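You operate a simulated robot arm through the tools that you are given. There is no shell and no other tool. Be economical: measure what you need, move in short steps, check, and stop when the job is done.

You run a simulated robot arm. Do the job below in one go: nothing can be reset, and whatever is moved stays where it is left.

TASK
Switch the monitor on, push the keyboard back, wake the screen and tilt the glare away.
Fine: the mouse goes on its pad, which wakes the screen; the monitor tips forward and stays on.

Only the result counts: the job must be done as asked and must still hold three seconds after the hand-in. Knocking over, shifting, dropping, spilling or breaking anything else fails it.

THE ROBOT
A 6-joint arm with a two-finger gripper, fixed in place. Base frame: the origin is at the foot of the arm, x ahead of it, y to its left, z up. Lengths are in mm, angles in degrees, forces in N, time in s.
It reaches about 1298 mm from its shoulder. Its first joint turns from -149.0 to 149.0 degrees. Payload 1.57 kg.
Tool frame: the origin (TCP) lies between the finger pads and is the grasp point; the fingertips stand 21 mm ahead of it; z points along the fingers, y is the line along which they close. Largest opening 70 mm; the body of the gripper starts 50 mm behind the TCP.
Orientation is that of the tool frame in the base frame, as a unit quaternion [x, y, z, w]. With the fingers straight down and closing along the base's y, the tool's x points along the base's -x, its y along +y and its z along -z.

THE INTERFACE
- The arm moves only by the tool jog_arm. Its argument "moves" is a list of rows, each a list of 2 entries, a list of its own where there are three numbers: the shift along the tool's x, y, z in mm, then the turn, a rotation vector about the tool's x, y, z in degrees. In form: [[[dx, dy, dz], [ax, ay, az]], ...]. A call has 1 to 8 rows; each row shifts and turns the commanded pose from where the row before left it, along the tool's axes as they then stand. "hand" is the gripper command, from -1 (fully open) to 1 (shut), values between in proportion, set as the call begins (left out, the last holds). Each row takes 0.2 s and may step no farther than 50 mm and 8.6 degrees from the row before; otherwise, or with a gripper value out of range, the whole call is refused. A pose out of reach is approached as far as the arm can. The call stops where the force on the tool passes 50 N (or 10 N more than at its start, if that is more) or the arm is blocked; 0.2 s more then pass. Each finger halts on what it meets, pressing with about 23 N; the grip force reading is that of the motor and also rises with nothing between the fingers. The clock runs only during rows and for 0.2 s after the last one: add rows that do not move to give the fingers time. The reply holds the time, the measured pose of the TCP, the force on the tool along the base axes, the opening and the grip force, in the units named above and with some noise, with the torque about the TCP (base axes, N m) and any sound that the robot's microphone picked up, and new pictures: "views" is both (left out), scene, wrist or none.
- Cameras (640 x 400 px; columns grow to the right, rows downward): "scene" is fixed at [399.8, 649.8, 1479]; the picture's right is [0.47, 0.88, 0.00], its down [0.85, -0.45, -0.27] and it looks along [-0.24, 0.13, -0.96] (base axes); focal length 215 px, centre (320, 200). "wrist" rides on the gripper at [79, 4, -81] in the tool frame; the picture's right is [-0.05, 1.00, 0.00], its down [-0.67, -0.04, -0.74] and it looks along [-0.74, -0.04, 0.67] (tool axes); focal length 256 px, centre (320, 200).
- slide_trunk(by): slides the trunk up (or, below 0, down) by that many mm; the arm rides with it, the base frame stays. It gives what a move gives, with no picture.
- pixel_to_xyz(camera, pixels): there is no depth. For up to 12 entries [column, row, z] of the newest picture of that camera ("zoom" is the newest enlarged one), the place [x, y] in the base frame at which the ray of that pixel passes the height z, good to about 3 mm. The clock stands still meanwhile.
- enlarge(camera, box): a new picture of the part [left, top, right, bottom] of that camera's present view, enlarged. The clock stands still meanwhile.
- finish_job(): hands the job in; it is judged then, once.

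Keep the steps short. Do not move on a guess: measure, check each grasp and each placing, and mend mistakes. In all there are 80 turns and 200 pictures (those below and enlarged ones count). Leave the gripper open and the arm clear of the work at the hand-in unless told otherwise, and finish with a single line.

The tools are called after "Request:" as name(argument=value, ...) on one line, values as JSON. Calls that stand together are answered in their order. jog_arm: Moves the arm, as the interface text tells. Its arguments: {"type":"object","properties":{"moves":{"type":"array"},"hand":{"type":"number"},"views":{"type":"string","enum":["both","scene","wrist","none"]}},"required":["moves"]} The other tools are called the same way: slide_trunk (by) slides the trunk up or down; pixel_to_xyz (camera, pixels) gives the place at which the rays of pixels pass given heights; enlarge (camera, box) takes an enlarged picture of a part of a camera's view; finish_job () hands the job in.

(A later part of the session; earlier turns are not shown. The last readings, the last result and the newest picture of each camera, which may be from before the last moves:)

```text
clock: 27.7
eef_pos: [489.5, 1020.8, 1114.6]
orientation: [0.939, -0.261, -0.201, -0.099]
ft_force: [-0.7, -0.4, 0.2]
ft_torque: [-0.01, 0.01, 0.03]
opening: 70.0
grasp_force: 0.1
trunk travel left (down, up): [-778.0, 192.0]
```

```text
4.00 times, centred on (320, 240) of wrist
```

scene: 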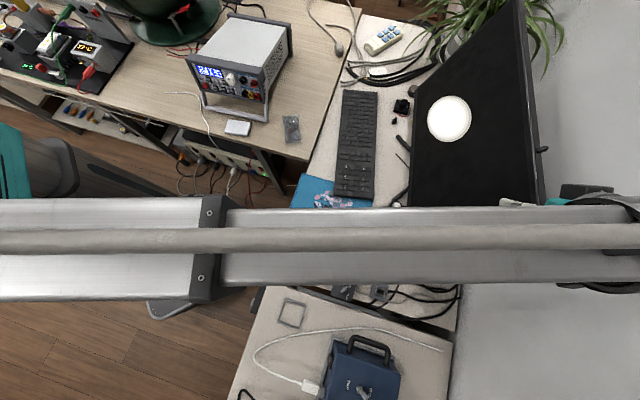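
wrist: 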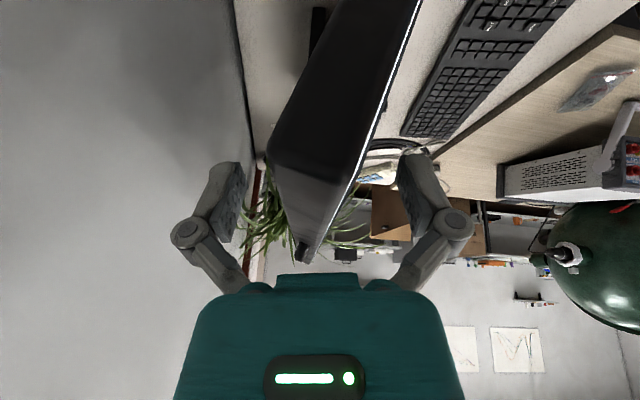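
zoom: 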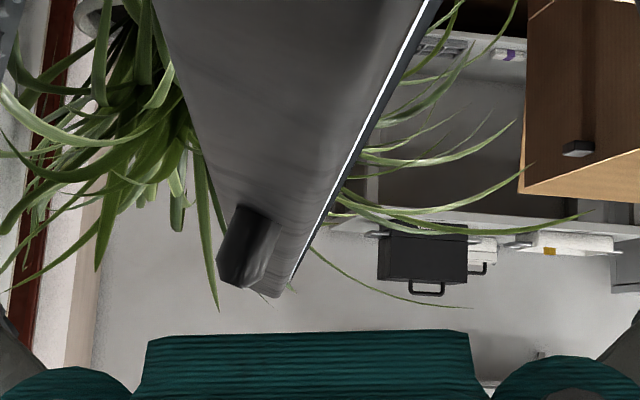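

A good view: the peg leans back about 15° from vertical. To compare that with the screen's tilt I locate the front top right corner: wrist (349,180) and scene (542,232).

Request:
pixel_to_xyz(camera="scene", pixels=[[542, 232, 1060], [542, 232, 1080], [542, 232, 1100], [542, 232, 1120], [549, 235, 1080], [549, 235, 1100], [537, 151, 1100], [547, 148, 1110]])

Request:
pixel_to_xyz(camera="wrist", pixels=[[349, 180, 1060], [349, 180, 1080], [349, 180, 1100], [349, 180, 1120], [269, 149, 1060], [269, 149, 1080], [305, 243, 1080], [305, 243, 1100], [299, 261, 1100], [299, 261, 1090]])

```text
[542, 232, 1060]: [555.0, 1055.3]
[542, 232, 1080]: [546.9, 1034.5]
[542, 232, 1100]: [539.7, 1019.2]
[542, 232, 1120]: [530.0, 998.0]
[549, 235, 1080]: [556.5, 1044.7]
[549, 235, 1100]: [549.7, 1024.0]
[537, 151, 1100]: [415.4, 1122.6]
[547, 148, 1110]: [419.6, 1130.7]
```

```text
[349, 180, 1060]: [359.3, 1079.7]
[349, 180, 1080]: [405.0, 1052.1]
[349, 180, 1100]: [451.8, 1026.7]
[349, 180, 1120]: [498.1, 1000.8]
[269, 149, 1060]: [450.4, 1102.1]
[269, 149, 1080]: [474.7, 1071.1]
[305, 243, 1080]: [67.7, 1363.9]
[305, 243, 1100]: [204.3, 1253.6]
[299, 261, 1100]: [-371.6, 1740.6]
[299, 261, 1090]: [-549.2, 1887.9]
```

Triangulated: the top front corner is at about (524,987,1131), so the screen tilts back about 15°. The peg stands square on the top edge at about (411,1090), from z 1130 to 1144, so it looks like a push plunger. My open fingers are straddling the top edge without touching it, so I go straight up 100 mm before doing anything else, then close and level.

Request:
slide_trunk(by=100)

Request:
jog_arm(moves=[[[0, 0, 0], [0, 8.6, 0]], [[0, 0, 0], [0, 8.6, 0]], [[0, 0, 0], [0, 8.6, 0]], [[0, 0, 0], [0, 0, 0]], [[0, 0, 0], [0, 0, 0]]], hand=1)

```text
clock: 29.1
eef_pos: [488.7, 1021.3, 1214.1]
orientation: [0.939, -0.261, -0.201, -0.099]
ft_force: [-0.4, 0.2, -0.6]
ft_torque: [0.03, 0.0, 0.0]
opening: 70.2
grasp_force: 0.0
trunk travel left (down, up): [-878.0, 92.0]
```

```text
clock: 30.3
eef_pos: [489.1, 1020.0, 1197.2]
orientation: [0.96, -0.278, 0.014, -0.039]
ft_force: [-0.3, -0.9, 0.4]
ft_torque: [0.02, 0.02, 0.03]
opening: 0.1
grasp_force: 23.3
out of reach, approached as far as the arm can: row 1, 2
trunk travel left (down, up): [-878.0, 92.0]
```

scene: 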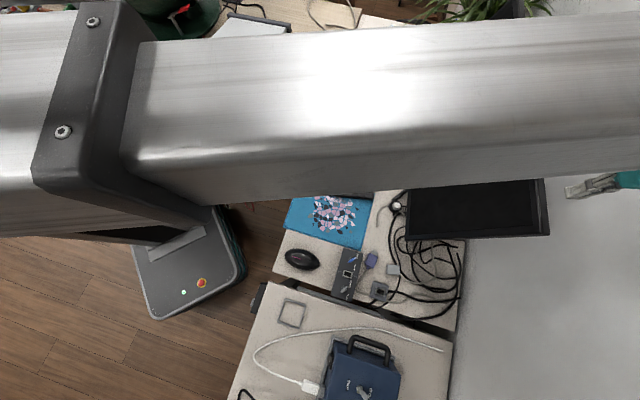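
wrist: 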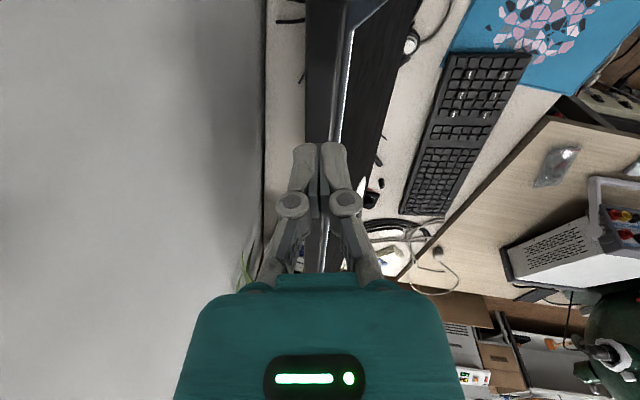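

Closed. I shift over the peg at (411,1093), staying above it at z about 1197, and lean the tool to match the screen slope.

Request:
jog_arm(moves=[[[-35, -7, 0], [0, 0, 0]], [[-35, -7, 0], [0, 0, 0]], [[-35, -6, 0], [0, 0, 0]], [[0, 0, 0], [-8.5, 0, 0]], [[0, 0, 0], [-5, 0, 0]]])

```text
clock: 31.5
eef_pos: [388.6, 1030.5, 1198.5]
orientation: [0.958, -0.277, -0.019, 0.075]
ft_force: [-0.4, -0.9, 0.1]
ft_torque: [-0.03, 0.0, -0.01]
opening: 0.2
grasp_force: 22.8
out of reach, approached as far as the arm can: row 2, 3, 4, 5
trunk travel left (down, up): [-878.0, 92.0]
```

scene: 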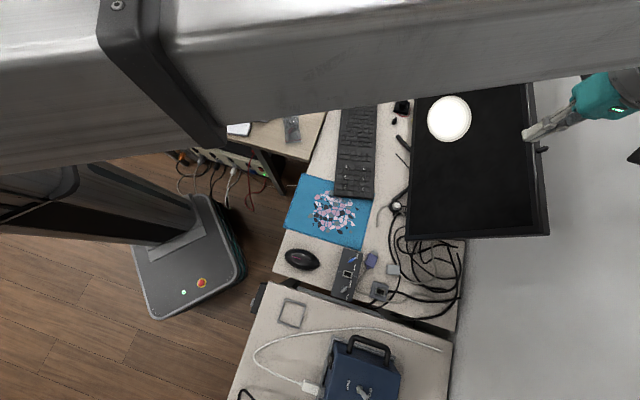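
wrist: 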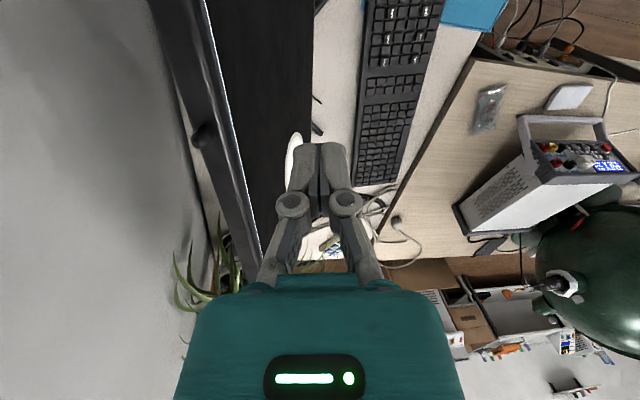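

The arm falls short at (389,1031): reach is the limit here. I raise the trunk and bring the tool nearer to vertical, then lower the hand by the same amount.

Request:
slide_trunk(by=88)

Request:
jog_arm(moves=[[[0, 0, 40], [8, 0, 0]], [[0, 0, 43], [0, 0, 0]], [[0, 0, 0], [0, 0, 0]]])

```text
clock: 32.7
eef_pos: [388.4, 1031.0, 1285.8]
orientation: [0.958, -0.277, -0.018, 0.073]
ft_force: [-1.3, 0.4, 0.1]
ft_torque: [0.0, 0.01, 0.0]
opening: 0.0
grasp_force: 22.9
trunk travel left (down, up): [-966.0, 4.0]
```

```text
clock: 33.5
eef_pos: [385.3, 1024.7, 1284.3]
orientation: [0.961, -0.277, 0.001, 0.006]
ft_force: [1.3, 0.1, -0.1]
ft_torque: [0.0, 0.02, 0.0]
opening: 0.0
grasp_force: 22.8
out of reach, approached as far as the arm can: row 1, 2
trunk travel left (down, up): [-966.0, 4.0]
```

scene: 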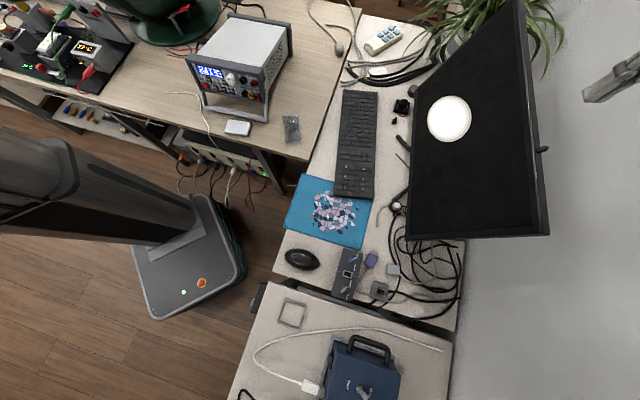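
wrist: 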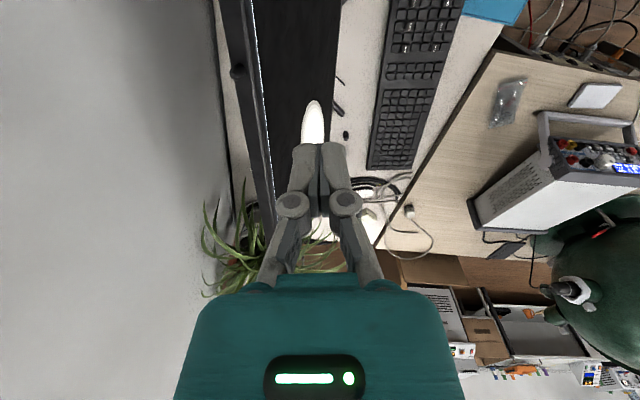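

With the tool straight down the reach ends at r about 1100, and the peg is at r about 1168. I'll instead tip the fingers outward towards the wall, which gains reach, and press the peg with the flat of the closed fingers. First half of the tip now.

Request:
jog_arm(moves=[[[0, 0, 0], [8.5, 0, 0]], [[0, 0, 0], [8.5, 0, 0]], [[0, 0, 0], [8.5, 0, 0]], [[0, 0, 0], [8.5, 0, 0]]])

```text
clock: 34.5
eef_pos: [386.1, 1024.0, 1315.3]
orientation: [0.921, -0.265, 0.082, -0.275]
ft_force: [-1.1, -0.4, -0.4]
ft_torque: [0.01, -0.01, 0.04]
opening: 0.0
grasp_force: 22.9
out of reach, approached as far as the arm can: row 2, 3, 4
trunk travel left (down, up): [-966.0, 4.0]
```

scene: 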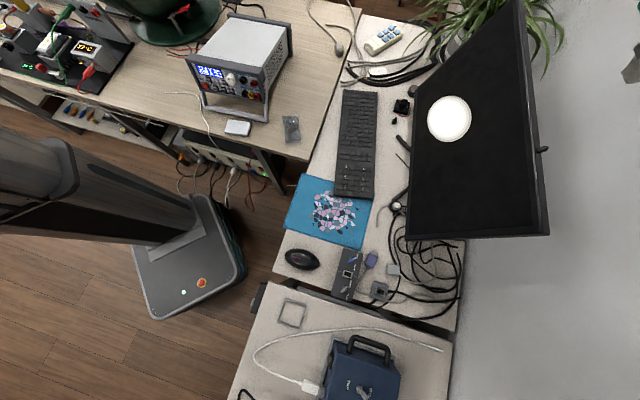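
wrist: 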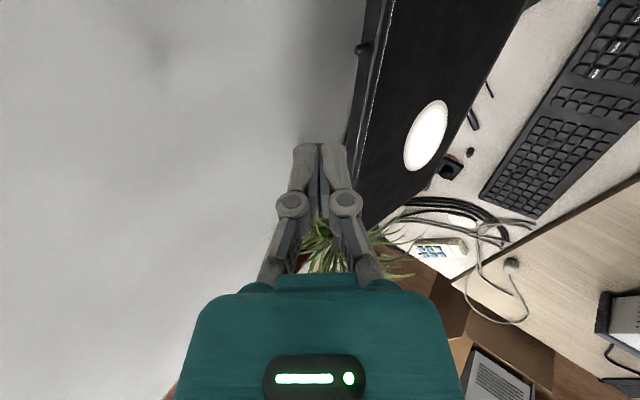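

From the readings: the arm itself only moves its wrist level, and height comes from the trunk, with the wrist about 187 mm behind the TCP. That explains the "out of reach" notes. I finish tipping the fingers to about 75° and move over the peg, still 250 mm above it.

Request:
jog_arm(moves=[[[0, 0, 0], [8.4, 0, 0]], [[0, 0, 0], [8.4, 0, 0]], [[0, 0, 0], [8.4, 0, 0]], [[0, 0, 0], [8.4, 0, 0]], [[0, 0, 0], [8.4, 0, 0]]], views="none")

Request:
jog_arm(moves=[[[-8, -9, 35], [0, 0, 0]], [[-8, -9, 35], [0, 0, 0]]])

```text
clock: 35.7
eef_pos: [384.7, 1025.5, 1422.8]
orientation: [0.762, -0.218, 0.17, -0.586]
ft_force: [-1.1, 0.4, 0.6]
ft_torque: [-0.02, -0.01, 0.03]
opening: 0.1
grasp_force: 23.0
out of reach, approached as far as the arm can: row 1, 2, 3, 4, 5
trunk travel left (down, up): [-966.0, 4.0]
```

```text
clock: 36.3
eef_pos: [411.5, 1095.6, 1422.0]
orientation: [0.762, -0.218, 0.171, -0.586]
ft_force: [0.6, 0.3, 0.7]
ft_torque: [0.03, -0.03, 0.01]
opening: 0.0
grasp_force: 23.2
trunk travel left (down, up): [-966.0, 4.0]
```

scene: 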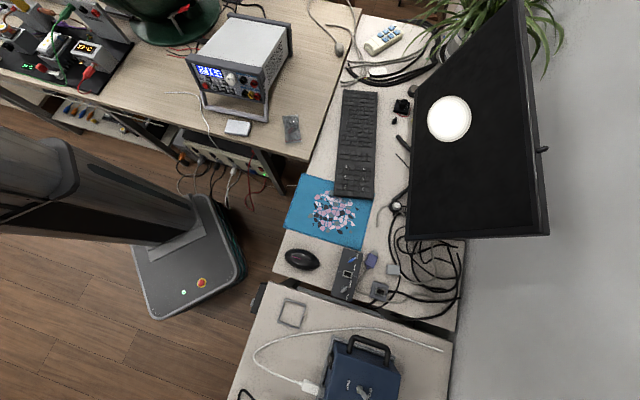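
wrist: 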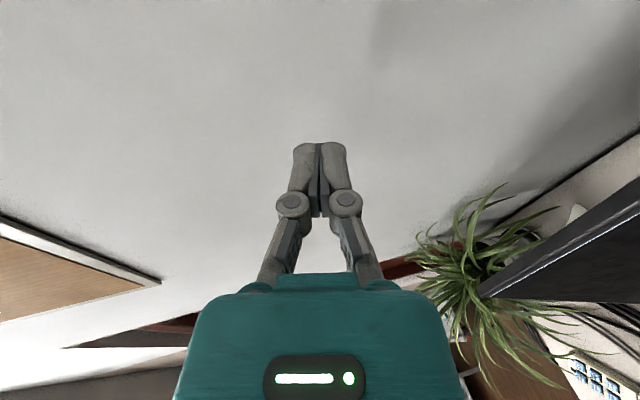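

Now at (411,1096,1422). I lower the trunk to about z 1202 and check alignment with the peg.

Request:
slide_trunk(by=-220)

Request:
jog_arm(moves=[[[0, 0, 0], [0, 0, 0]]])

```text
clock: 38.6
eef_pos: [411.2, 1093.4, 1203.1]
orientation: [0.761, -0.218, 0.172, -0.586]
ft_force: [1.3, 0.2, 0.3]
ft_torque: [0.01, 0.01, -0.01]
opening: 0.0
grasp_force: 23.2
trunk travel left (down, up): [-746.0, 224.0]
```

```text
clock: 39.0
eef_pos: [411.0, 1094.7, 1202.9]
orientation: [0.761, -0.218, 0.171, -0.586]
ft_force: [-0.6, -0.4, -0.3]
ft_torque: [-0.01, 0.01, -0.01]
opening: 0.0
grasp_force: 23.3
trunk travel left (down, up): [-746.0, 224.0]
```

scene: 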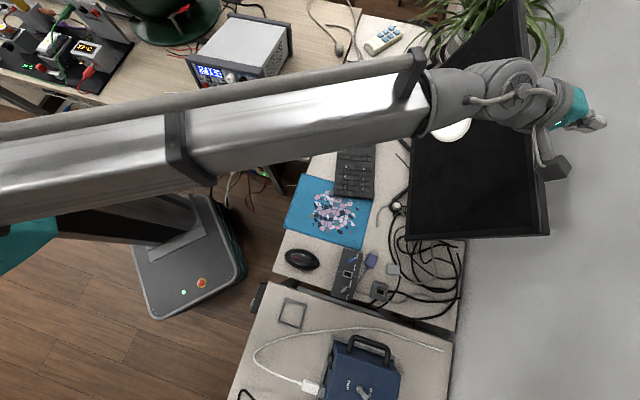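
wrist: 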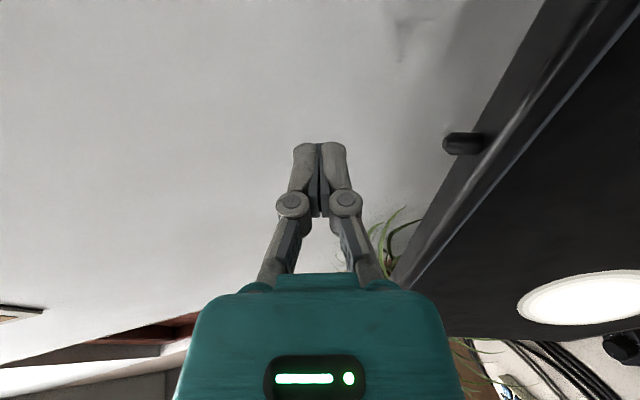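

The peg's tip is at (447,143). Compared with my projection (442,158), it is about 9 mm further along tool +x. I correct that, then lower in small steps. Contact is expected near TCP z 1154.

Request:
jog_arm(moves=[[[9, 0, 0], [0, 0, 0]]], views="none")

Request:
slide_trunk(by=-38)

Request:
jog_arm(moves=[[[0, 0, 0], [0, 0, 0]]], views="wrist")

```text
clock: 39.4
eef_pos: [419.0, 1088.0, 1202.9]
orientation: [0.762, -0.218, 0.171, -0.586]
ft_force: [-0.2, -0.2, 0.2]
ft_torque: [0.01, -0.04, 0.0]
opening: 0.1
grasp_force: 22.9
trunk travel left (down, up): [-746.0, 224.0]
```

```text
clock: 40.2
eef_pos: [417.3, 1088.6, 1164.5]
orientation: [0.762, -0.218, 0.171, -0.586]
ft_force: [-0.4, -0.9, -0.3]
ft_torque: [-0.05, -0.02, 0.02]
opening: 0.0
grasp_force: 23.3
trunk travel left (down, up): [-708.0, 262.0]
```

```text
clock: 40.6
eef_pos: [417.9, 1089.6, 1164.5]
orientation: [0.762, -0.217, 0.171, -0.586]
ft_force: [0.4, 0.3, 0.2]
ft_torque: [0.01, 0.0, -0.03]
opening: 0.0
grasp_force: 23.2
trunk travel left (down, up): [-708.0, 262.0]
```

wrist: 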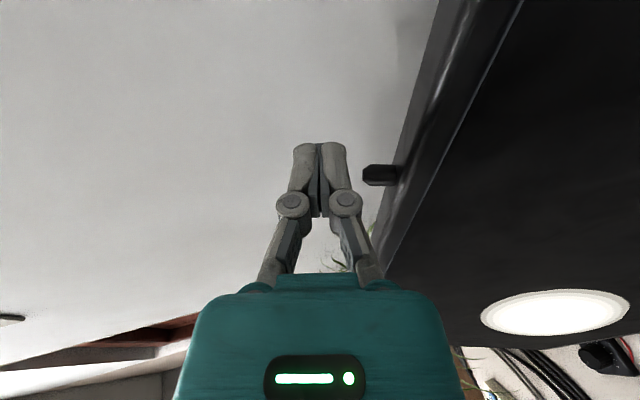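

The peg tip (363,175) is about 7 mm from the finger and well aligned. I lower in small steps.

Request:
slide_trunk(by=-7)

Request:
slide_trunk(by=-3)

Request:
jog_arm(moves=[[[0, 0, 0], [0, 0, 0]]])

```text
clock: 41.2
eef_pos: [418.1, 1089.5, 1157.8]
orientation: [0.761, -0.218, 0.171, -0.586]
ft_force: [1.1, 1.2, 3.2]
ft_torque: [0.03, -0.02, 0.0]
opening: 0.0
grasp_force: 22.7
trunk travel left (down, up): [-701.0, 269.0]
```

```text
clock: 41.7
eef_pos: [417.8, 1089.6, 1158.7]
orientation: [0.761, -0.217, 0.171, -0.587]
ft_force: [4.5, 11.1, 29.1]
ft_torque: [0.08, -0.06, 0.01]
opening: 0.1
grasp_force: 22.5
trunk travel left (down, up): [-698.0, 272.0]
```

```text
clock: 42.1
eef_pos: [416.9, 1087.6, 1157.4]
orientation: [0.761, -0.216, 0.17, -0.588]
ft_force: [5.7, 12.0, 33.1]
ft_torque: [0.11, -0.02, -0.01]
opening: 0.1
grasp_force: 23.2
trunk travel left (down, up): [-698.0, 272.0]
```

scene: 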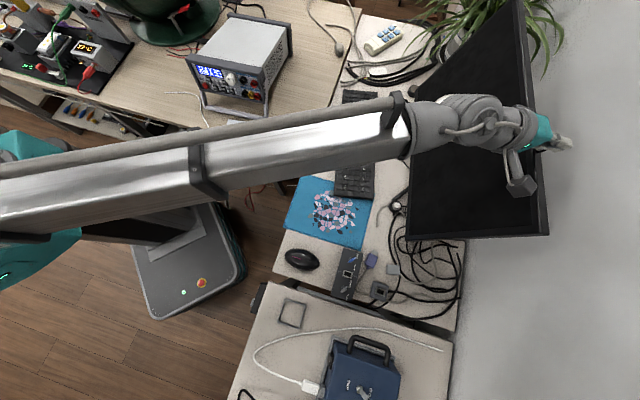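
wrist: 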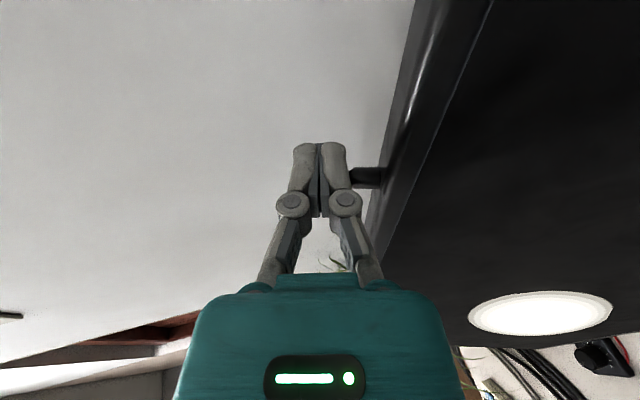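

Contact with 33 N and no give or click, so the peg is not a plunger, or this isn't its axis. I release upward, back away from the monitor and look at its lower right side, where I saw the small bump.

Request:
slide_trunk(by=35)

Request:
jog_arm(moves=[[[0, 12, -46], [0, 0, 0]], [[0, 12, -46], [0, 0, 0]], [[0, 12, -46], [0, 0, 0]], [[25, 12, -46], [0, 0, 0]], [[45, 12, -46], [0, 0, 0]], [[45, 0, 0], [0, 0, 0]], [[45, 0, 0], [0, 0, 0]], [[45, 0, 0], [0, 0, 0]]])

```text
clock: 42.9
eef_pos: [418.7, 1088.0, 1190.2]
orientation: [0.762, -0.218, 0.171, -0.586]
ft_force: [0.1, 0.7, -0.3]
ft_torque: [-0.01, 0.01, 0.03]
opening: 0.2
grasp_force: 23.4
trunk travel left (down, up): [-733.0, 237.0]
```

```text
refused: row 4 steps farther than a row can; nothing moved
```

Request:
jog_arm(moves=[[[0, 12, -46], [0, 0, 0]], [[0, 12, -46], [0, 0, 0]], [[0, 12, -46], [0, 0, 0]], [[0, 12, -46], [0, 0, 0]], [[40, 6, -23], [0, 0, 0]], [[48, 0, 0], [0, 0, 0]], [[48, 0, 0], [0, 0, 0]], [[48, 0, 0], [0, 0, 0]]])

```text
clock: 44.7
eef_pos: [459.8, 808.3, 1190.9]
orientation: [0.761, -0.218, 0.172, -0.587]
ft_force: [0.1, -0.1, 0.0]
ft_torque: [0.0, 0.03, 0.03]
opening: 0.0
grasp_force: 22.8
trunk travel left (down, up): [-733.0, 237.0]
```

scene: 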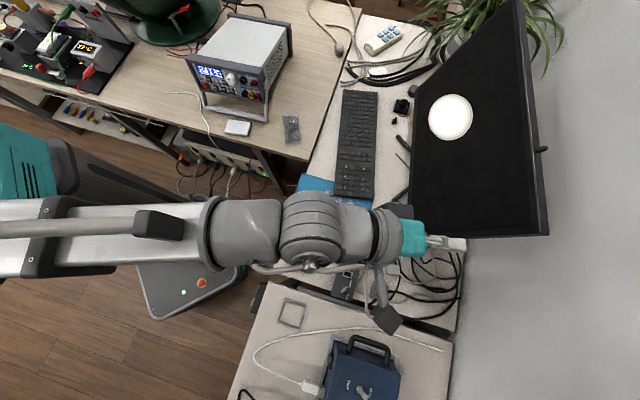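
wrist: 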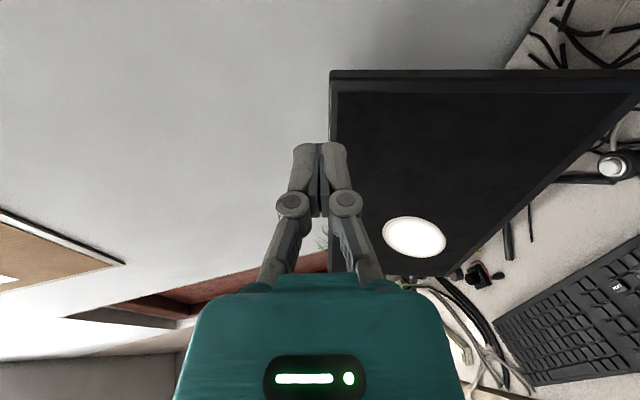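

The monitor looks unmoved. I shift a little right and forward, then lower to about z 890 to see the right side face.

Request:
jog_arm(moves=[[[48, 0, 0], [0, 0, 0]], [[10, -12, 45], [0, 0, 0]]], views="none")

Request:
slide_trunk(by=-300)

Request:
jog_arm(moves=[[[0, 0, 0], [0, 0, 0]]])

```text
clock: 45.3
eef_pos: [537.3, 817.5, 1190.8]
orientation: [0.761, -0.218, 0.171, -0.586]
ft_force: [0.7, 0.3, 0.7]
ft_torque: [-0.03, 0.01, 0.02]
opening: 0.2
grasp_force: 22.8
trunk travel left (down, up): [-733.0, 237.0]
```

```text
clock: 48.3
eef_pos: [536.8, 816.8, 889.9]
orientation: [0.761, -0.218, 0.172, -0.587]
ft_force: [0.4, -0.1, -0.5]
ft_torque: [-0.03, -0.01, -0.02]
opening: 0.2
grasp_force: 22.8
trunk travel left (down, up): [-433.0, 537.0]
```

```text
clock: 48.7
eef_pos: [535.8, 816.8, 889.8]
orientation: [0.761, -0.218, 0.172, -0.587]
ft_force: [-0.3, -0.1, -0.3]
ft_torque: [-0.01, 0.02, 0.02]
opening: 0.0
grasp_force: 23.4
trunk travel left (down, up): [-433.0, 537.0]
```

scene: 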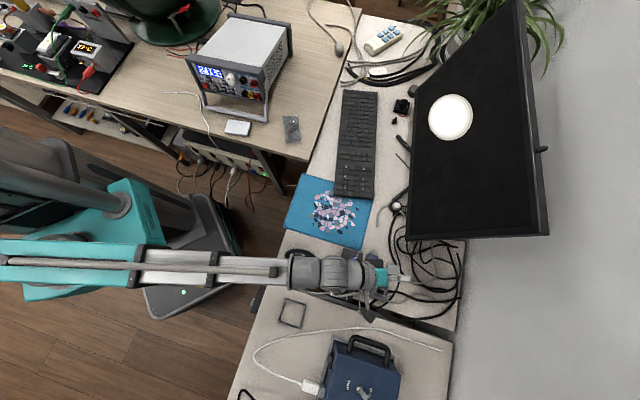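
wrist: 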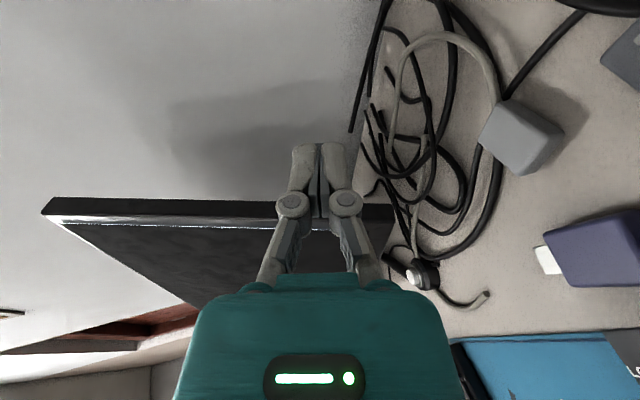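

The side face of the monitor shows from (45,207) to (393,220). I enlarge its lower part and the puck.

Request:
enlarge(camera="wrist", box=[350, 180, 450, 290])

Request:
enlarge(camera="wrist", box=[30, 180, 290, 310])

```text
3.64 times, centred on (400, 235) of wrist
```

zoom: 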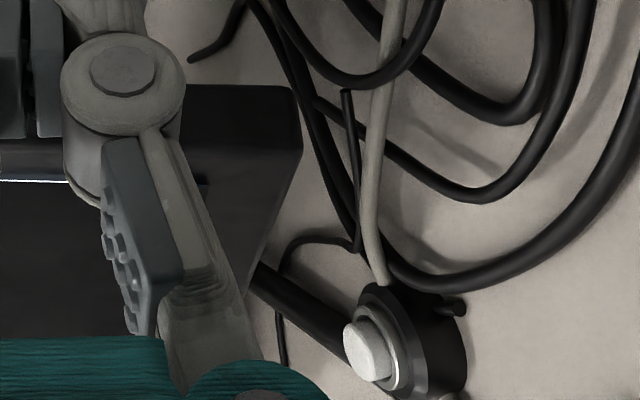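

```text
2.46 times, centred on (160, 245) of wrist
```

zoom: 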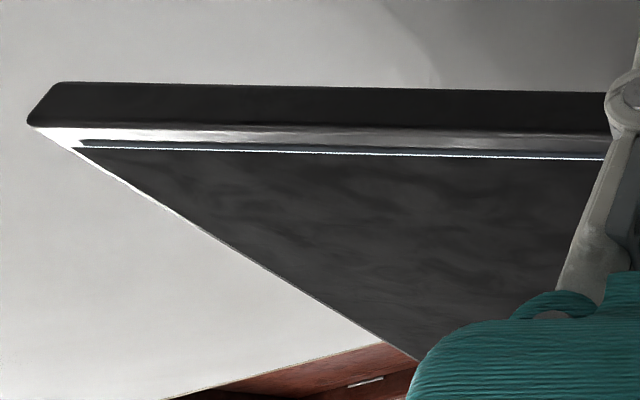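

No button on the right side. The screen's bottom face tilts towards the front, so a low view from the front will show it. I back off and lower.

Request:
jog_arm(moves=[[[-20, 12, -46], [0, 0, 0]], [[-40, 6, -23], [0, 0, 0]], [[-20, 12, -46], [0, 0, 0]]], views="none")

Request:
slide_trunk(by=-50)

Request:
jog_arm(moves=[[[0, 0, 0], [0, 0, 0]]])

```text
refused: row 1 steps farther than a row can; nothing moved
```

```text
clock: 49.6
eef_pos: [535.8, 817.6, 841.7]
orientation: [0.761, -0.218, 0.171, -0.587]
ft_force: [0.4, 0.1, 0.2]
ft_torque: [-0.03, 0.0, 0.01]
opening: 0.0
grasp_force: 23.1
trunk travel left (down, up): [-383.0, 587.0]
```

```text
clock: 50.0
eef_pos: [535.9, 817.4, 839.4]
orientation: [0.761, -0.217, 0.172, -0.587]
ft_force: [-0.8, 0.3, 0.9]
ft_torque: [0.02, -0.01, 0.03]
opening: 0.0
grasp_force: 22.5
trunk travel left (down, up): [-383.0, 587.0]
```

scene: 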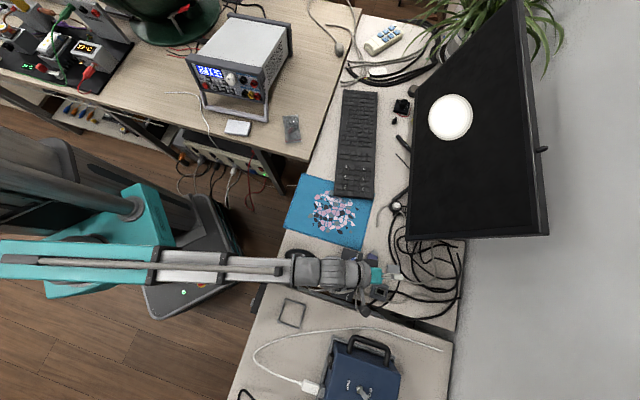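
wrist: 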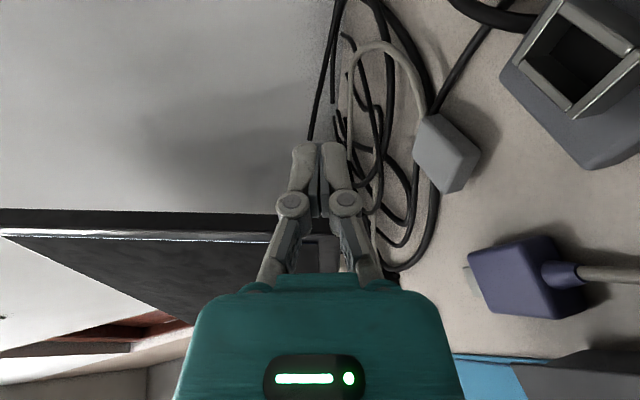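

Between the fingers near (312,250) something shows at the screen's bottom. I enlarge it.

Request:
enlarge(camera="wrist", box=[280, 210, 360, 280])

Request:
jog_arm(moves=[[[0, 11, -44], [0, 0, 0]], [[-30, 0, 0], [0, 0, 0]], [[0, 11, -44], [0, 0, 0]], [[-30, 0, 0], [0, 0, 0]]])

```text
5.71 times, centred on (320, 245) of wrist
```

zoom: 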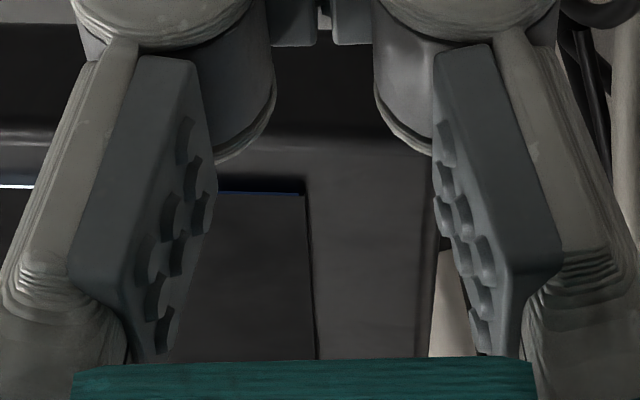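

```text
clock: 51.0
eef_pos: [437.9, 772.9, 840.8]
orientation: [0.761, -0.218, 0.172, -0.587]
ft_force: [-0.4, -0.1, -0.4]
ft_torque: [0.01, 0.04, 0.02]
opening: 0.0
grasp_force: 23.1
trunk travel left (down, up): [-383.0, 587.0]
```

scene: 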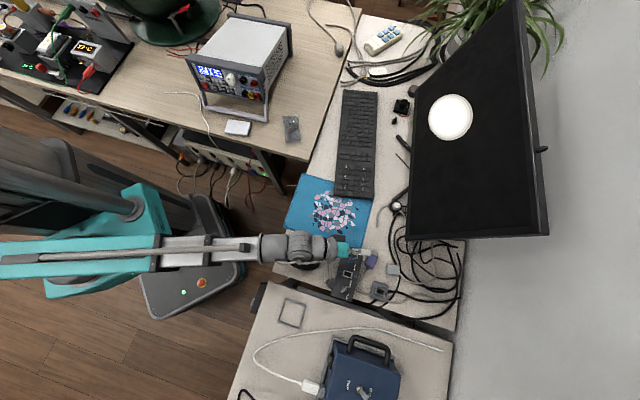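
wrist: 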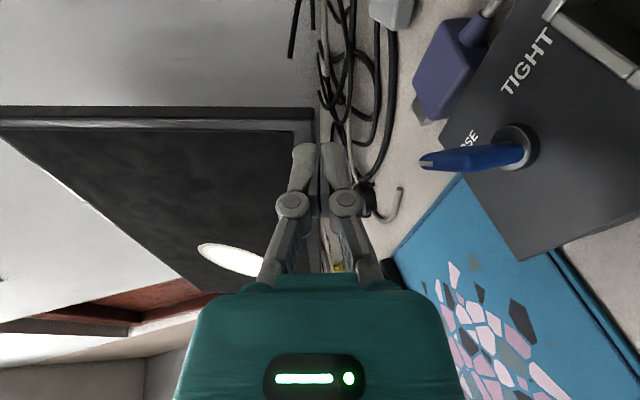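

There is a box with labelled levers ("…OSE", "TIGHT") by the mouse. I read it closely.

Request:
enlarge(camera="wrist", box=[410, 0, 640, 150])

Request:
enlarge(camera="wrist", box=[410, 80, 560, 200])

Request:
enlarge(camera="wrist", box=[200, 95, 420, 280])

Request:
enlarge(camera="scene", box=[320, 235, 400, 310])

```text
2.67 times, centred on (525, 75) of wrist
```

zoom: 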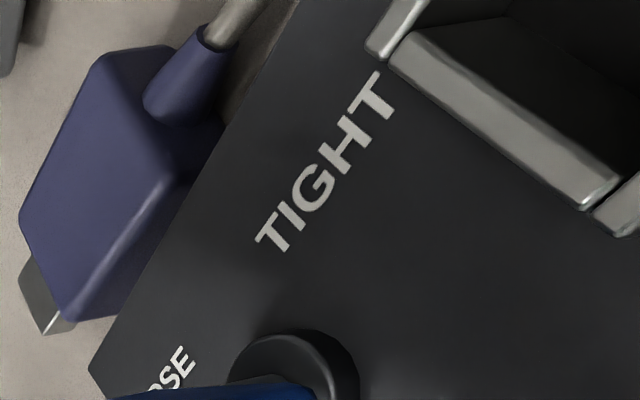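

```text
3.33 times, centred on (485, 140) of wrist
```

zoom: 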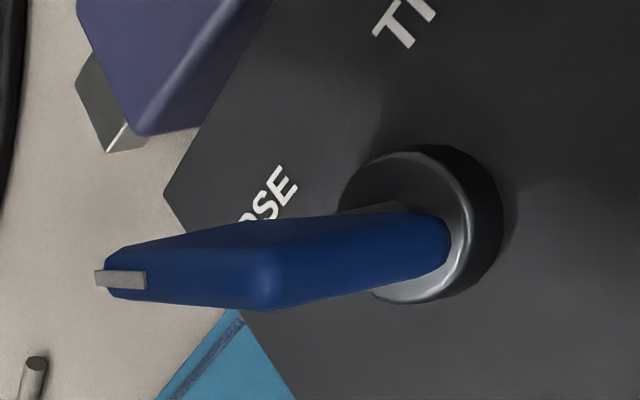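

```text
2.16 times, centred on (310, 188) of wrist
```

zoom: 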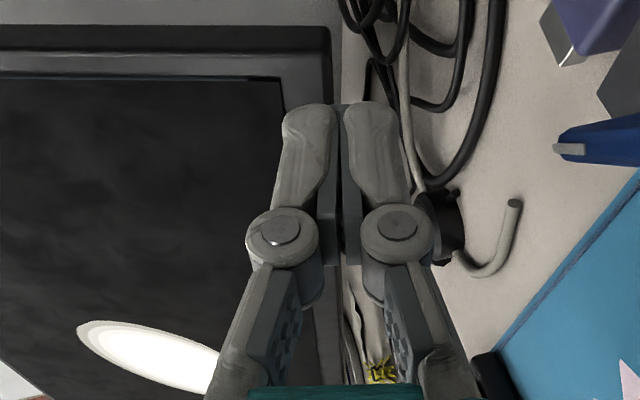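

```text
5.33 times, centred on (360, 272) of scene
```

zoom: 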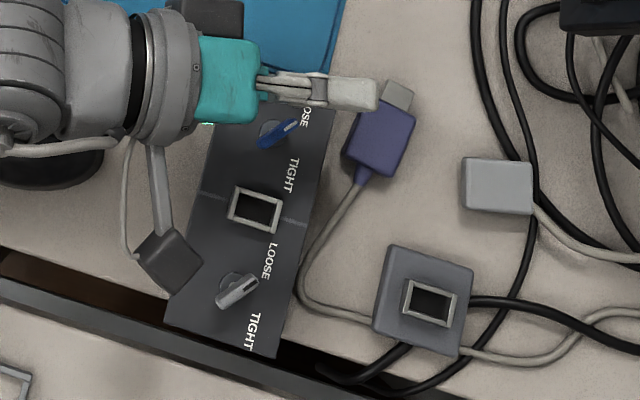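

That box and the plugs are separate gear with no link to the monitor. I move left over the pad and a bit lower for a clear view of the monitor's bottom face.

Request:
jog_arm(moves=[[[-40, 6, -22], [0, 0, 0]], [[-40, 6, -22], [0, 0, 0]], [[-45, 0, 0], [0, 0, 0]]], views="none")

Request:
slide_trunk(by=-22)

Request:
jog_arm(moves=[[[0, 0, 0], [0, 0, 0]]])

Request:
enlarge(camera="wrist", box=[200, 40, 400, 165])

```text
clock: 51.8
eef_pos: [308.0, 800.2, 841.0]
orientation: [0.761, -0.217, 0.172, -0.586]
ft_force: [0.1, -0.6, -0.2]
ft_torque: [0.0, 0.01, -0.02]
opening: 0.0
grasp_force: 23.1
trunk travel left (down, up): [-383.0, 587.0]
```

```text
clock: 52.5
eef_pos: [307.5, 800.5, 818.2]
orientation: [0.762, -0.217, 0.171, -0.586]
ft_force: [-0.8, -0.6, -0.1]
ft_torque: [-0.01, 0.04, -0.01]
opening: 0.0
grasp_force: 23.1
trunk travel left (down, up): [-361.0, 609.0]
```

```text
clock: 52.9
eef_pos: [307.0, 799.9, 819.0]
orientation: [0.761, -0.218, 0.172, -0.586]
ft_force: [-0.1, -0.5, 0.6]
ft_torque: [0.01, 0.02, 0.07]
opening: 0.0
grasp_force: 23.2
trunk travel left (down, up): [-361.0, 609.0]
```

scene: 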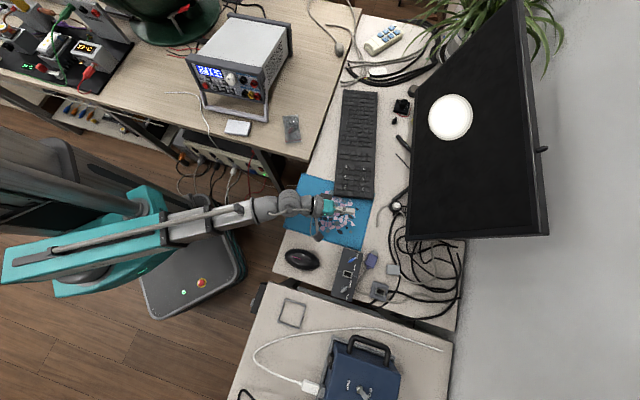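
wrist: 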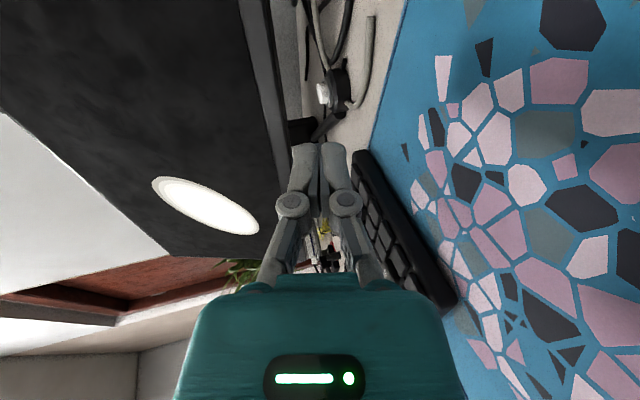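

```text
3.20 times, centred on (300, 102) of wrist
```

zoom: 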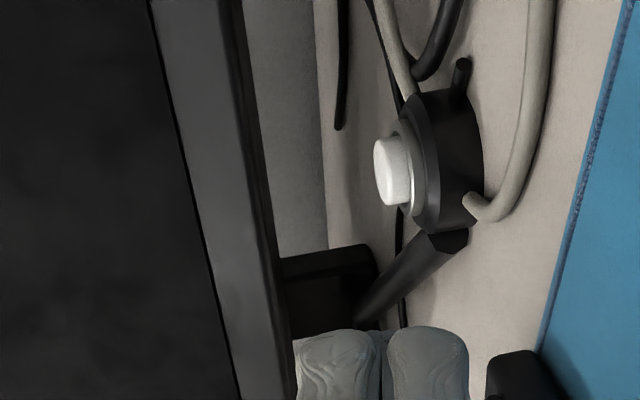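

The right half of the bottom face is plain. I lift a bit and move left, clear above the keyboard, to see the left half.

Request:
slide_trunk(by=35)

Request:
jog_arm(moves=[[[-45, 0, 0], [0, 0, 0]], [[-45, 0, 0], [0, 0, 0]], [[-45, 0, 0], [0, 0, 0]], [[-45, 0, 0], [0, 0, 0]], [[-45, 0, 0], [0, 0, 0]]])

Request:
enlarge(camera="wrist", box=[200, 0, 440, 165])

```text
clock: 53.7
eef_pos: [306.8, 800.4, 853.7]
orientation: [0.761, -0.218, 0.171, -0.586]
ft_force: [0.9, -0.3, 0.0]
ft_torque: [-0.01, -0.02, -0.01]
opening: 0.1
grasp_force: 23.0
trunk travel left (down, up): [-396.0, 574.0]
```

```text
clock: 54.9
eef_pos: [116.3, 920.3, 853.2]
orientation: [0.762, -0.219, 0.171, -0.585]
ft_force: [-0.2, 0.2, -0.2]
ft_torque: [-0.01, -0.01, 0.05]
opening: 0.0
grasp_force: 23.4
trunk travel left (down, up): [-396.0, 574.0]
```

scene: 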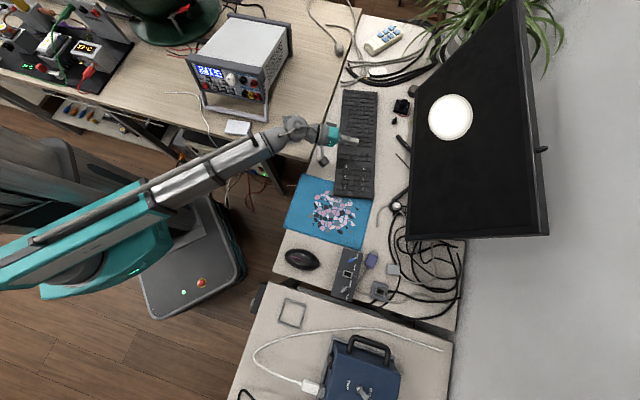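
wrist: 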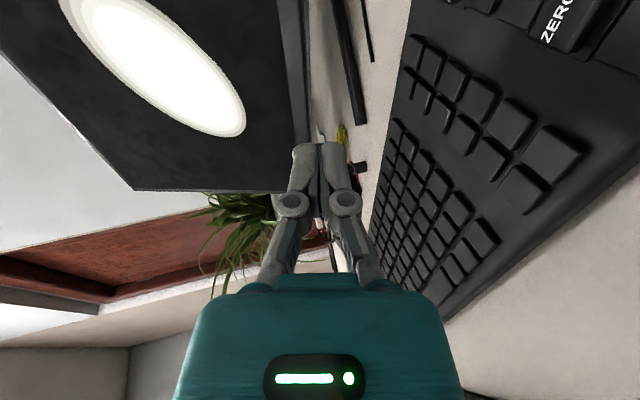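

```text
2.42 times, centred on (320, 82) of wrist
```

zoom: 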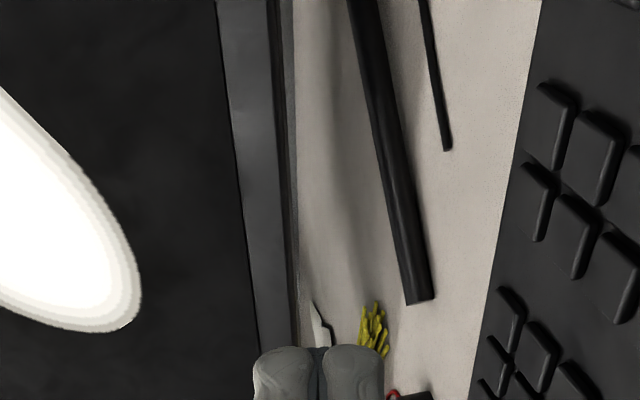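

No button on the bottom face either. The only control on the monitor itself is the peg, and it may swing sideways like a switch lever. I'll test it gently from the side with force readings. First up to z about 1215, then over to its right.

Request:
slide_trunk(by=362)

Request:
jog_arm(moves=[[[26, -10, 40], [0, 0, 0]], [[26, -10, 40], [0, 0, 0]], [[26, -10, 40], [0, 0, 0]], [[26, -10, 40], [0, 0, 0]], [[26, -10, 40], [0, 0, 0]], [[26, -10, 40], [0, 0, 0]], [[26, -10, 40], [0, 0, 0]], [[10, -6, 23], [0, 0, 0]]])

```text
clock: 58.4
eef_pos: [116.6, 920.1, 1214.4]
orientation: [0.762, -0.218, 0.171, -0.585]
ft_force: [-0.8, 0.4, 0.3]
ft_torque: [0.03, -0.03, 0.01]
opening: 0.0
grasp_force: 23.0
trunk travel left (down, up): [-758.0, 212.0]
```

```text
clock: 60.2
eef_pos: [445.2, 1082.8, 1213.5]
orientation: [0.762, -0.218, 0.172, -0.585]
ft_force: [0.4, -0.5, -0.2]
ft_torque: [-0.02, 0.0, 0.01]
opening: 0.1
grasp_force: 22.8
out of reach, approached as far as the arm can: row 3
trunk travel left (down, up): [-758.0, 212.0]
```

scene: 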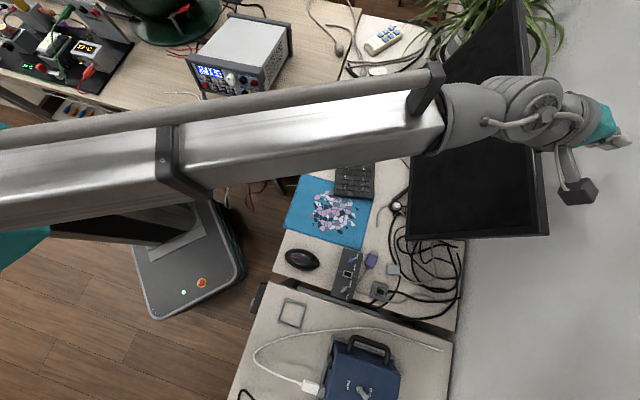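
wrist: 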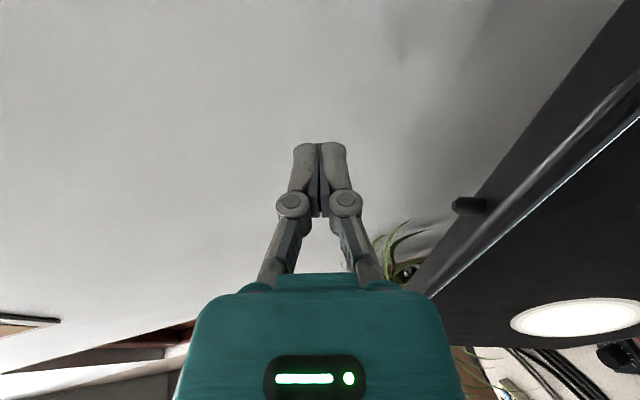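

I am 26 mm to the right of the peg. I lower beside it.

Request:
slide_trunk(by=-60)

Request:
jog_arm(moves=[[[0, 1, -5], [0, 0, 0]]], views="wrist")

```text
clock: 61.2
eef_pos: [445.1, 1082.5, 1154.9]
orientation: [0.762, -0.219, 0.171, -0.585]
ft_force: [0.0, 0.3, -0.1]
ft_torque: [0.03, -0.02, 0.01]
opening: 0.0
grasp_force: 23.0
trunk travel left (down, up): [-698.0, 272.0]
```

```text
clock: 61.6
eef_pos: [441.3, 1078.4, 1154.3]
orientation: [0.762, -0.218, 0.171, -0.585]
ft_force: [-0.5, 0.6, 0.6]
ft_torque: [0.0, 0.03, 0.0]
opening: 0.0
grasp_force: 23.2
trunk travel left (down, up): [-698.0, 272.0]
```

wrist: 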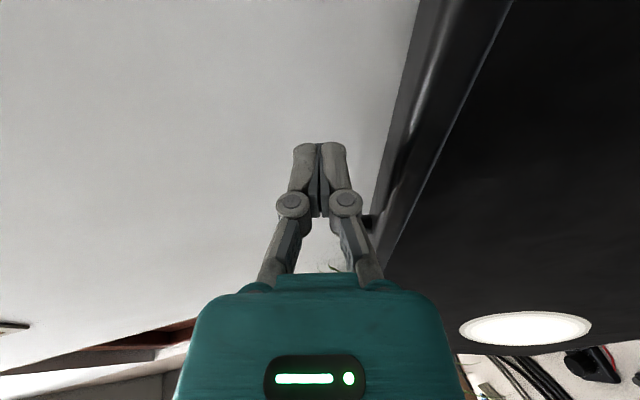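

The peg is partly behind the finger at (368,220). I lower 7 mm more and push left in small steps, reading the force.

Request:
slide_trunk(by=-7)

Request:
jog_arm(moves=[[[-6, 0, 0], [0, 0, 0]], [[-4, 0, 0], [0, 0, 0]]], views="none")

Request:
jog_arm(moves=[[[-3, 0, 0], [0, 0, 0]]], views="none")

Request:
jog_arm(moves=[[[-3, 0, 0], [0, 0, 0]]], views="wrist")

```text
clock: 62.2
eef_pos: [442.1, 1079.2, 1147.7]
orientation: [0.762, -0.218, 0.171, -0.585]
ft_force: [0.2, 0.2, -0.7]
ft_torque: [-0.02, 0.02, -0.02]
opening: 0.0
grasp_force: 23.0
trunk travel left (down, up): [-691.0, 279.0]
```

```text
clock: 62.8
eef_pos: [434.3, 1084.3, 1147.3]
orientation: [0.762, -0.218, 0.171, -0.585]
ft_force: [0.4, -0.2, -1.2]
ft_torque: [0.02, 0.04, -0.02]
opening: 0.4
grasp_force: 23.1
trunk travel left (down, up): [-691.0, 279.0]
```

```text
clock: 63.2
eef_pos: [430.7, 1084.8, 1147.7]
orientation: [0.762, -0.218, 0.172, -0.585]
ft_force: [-0.8, -0.4, 0.1]
ft_torque: [-0.03, 0.0, -0.02]
opening: 0.0
grasp_force: 23.0
trunk travel left (down, up): [-691.0, 279.0]
```

```text
clock: 63.6
eef_pos: [431.2, 1085.3, 1148.9]
orientation: [0.763, -0.219, 0.172, -0.584]
ft_force: [5.3, -3.9, -0.4]
ft_torque: [-0.03, -0.04, 0.04]
opening: 0.0
grasp_force: 22.7
trunk travel left (down, up): [-691.0, 279.0]
```

wrist: 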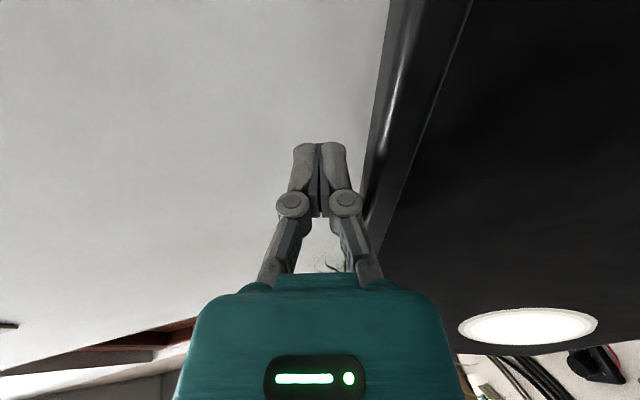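

Contact with about 6.6 N. I push 3 mm more and watch.

Request:
jog_arm(moves=[[[-2, 0, 0], [0, 0, 0]]], views="none")

Request:
jog_arm(moves=[[[-2, 0, 0], [0, 0, 0]]], views="scene")

```text
clock: 64.0
eef_pos: [430.7, 1086.8, 1147.8]
orientation: [0.762, -0.22, 0.171, -0.584]
ft_force: [11.8, -9.9, -1.5]
ft_torque: [-0.03, -0.03, 0.15]
opening: 0.1
grasp_force: 23.3
trunk travel left (down, up): [-691.0, 279.0]
```

```text
clock: 64.4
eef_pos: [429.7, 1086.0, 1148.1]
orientation: [0.762, -0.222, 0.171, -0.584]
ft_force: [18.1, -18.9, -5.4]
ft_torque: [-0.1, -0.18, 0.23]
opening: 0.0
grasp_force: 22.8
trunk travel left (down, up): [-691.0, 279.0]
```

scene: 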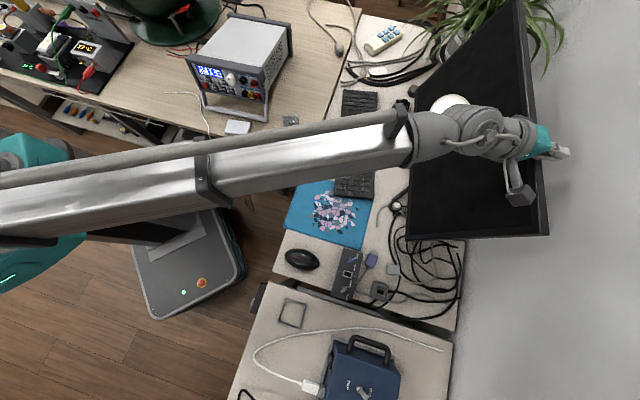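

26 N sideways and it stays rigid, and so does the stand. So the peg looks like a fixed tab for tilting, not a switch. The remaining candidate for power is the corded push-button with the white cap. I release, go up and back off from the monitor.

Request:
jog_arm(moves=[[[20, 0, 0], [0, 0, 0]]], views="none")

Request:
slide_trunk(by=50)

Request:
jog_arm(moves=[[[0, 12, -46], [0, 0, 0]], [[0, 12, -46], [0, 0, 0]], [[0, 12, -46], [0, 0, 0]], [[0, 12, -46], [0, 0, 0]], [[0, 12, -46], [-8.4, 0, 0]], [[0, 0, 0], [-8.4, 0, 0]], [[0, 0, 0], [-8.4, 0, 0]], [[0, 0, 0], [-8.4, 0, 0]]], views="none")

Request:
jog_arm(moves=[[[0, 0, 0], [-8.4, 0, 0]], [[0, 0, 0], [-8.4, 0, 0]], [[0, 0, 0], [-8.4, 0, 0]], [[0, 0, 0], [-8.4, 0, 0]], [[0, 0, 0], [-7, 0, 0]]], views="scene")

```text
clock: 64.8
eef_pos: [441.5, 1080.6, 1147.6]
orientation: [0.762, -0.216, 0.169, -0.586]
ft_force: [-0.9, -0.1, 0.1]
ft_torque: [-0.04, 0.03, 0.03]
opening: 0.0
grasp_force: 22.9
trunk travel left (down, up): [-691.0, 279.0]
```

```text
clock: 65.7
eef_pos: [441.5, 1079.1, 1197.3]
orientation: [0.763, -0.218, 0.171, -0.585]
ft_force: [0.7, 0.2, 0.7]
ft_torque: [0.01, 0.02, 0.01]
opening: 0.0
grasp_force: 22.9
trunk travel left (down, up): [-741.0, 229.0]
```

```text
clock: 67.5
eef_pos: [314.6, 877.6, 1104.8]
orientation: [0.899, -0.258, 0.1, -0.34]
ft_force: [0.3, -0.1, -0.4]
ft_torque: [0.01, -0.04, 0.0]
opening: 0.0
grasp_force: 22.9
out of reach, approached as far as the arm can: row 5, 6, 7, 8
trunk travel left (down, up): [-741.0, 229.0]
```

```text
clock: 68.7
eef_pos: [315.8, 878.0, 1059.1]
orientation: [0.961, -0.276, 0.005, -0.006]
ft_force: [0.2, -0.5, -0.2]
ft_torque: [0.02, -0.03, -0.02]
opening: 0.0
grasp_force: 23.0
out of reach, approached as far as the arm can: row 1, 2, 3, 4
trunk travel left (down, up): [-741.0, 229.0]
```

scene: 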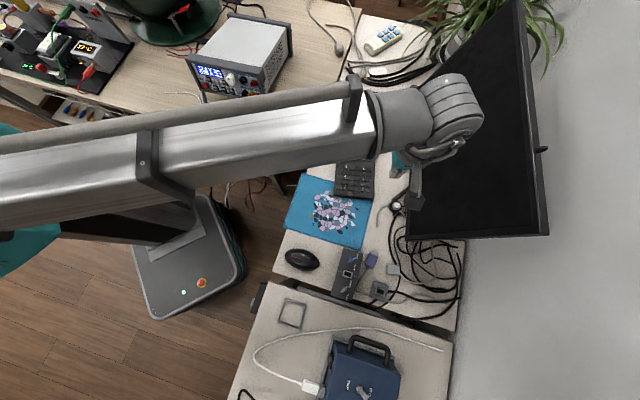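

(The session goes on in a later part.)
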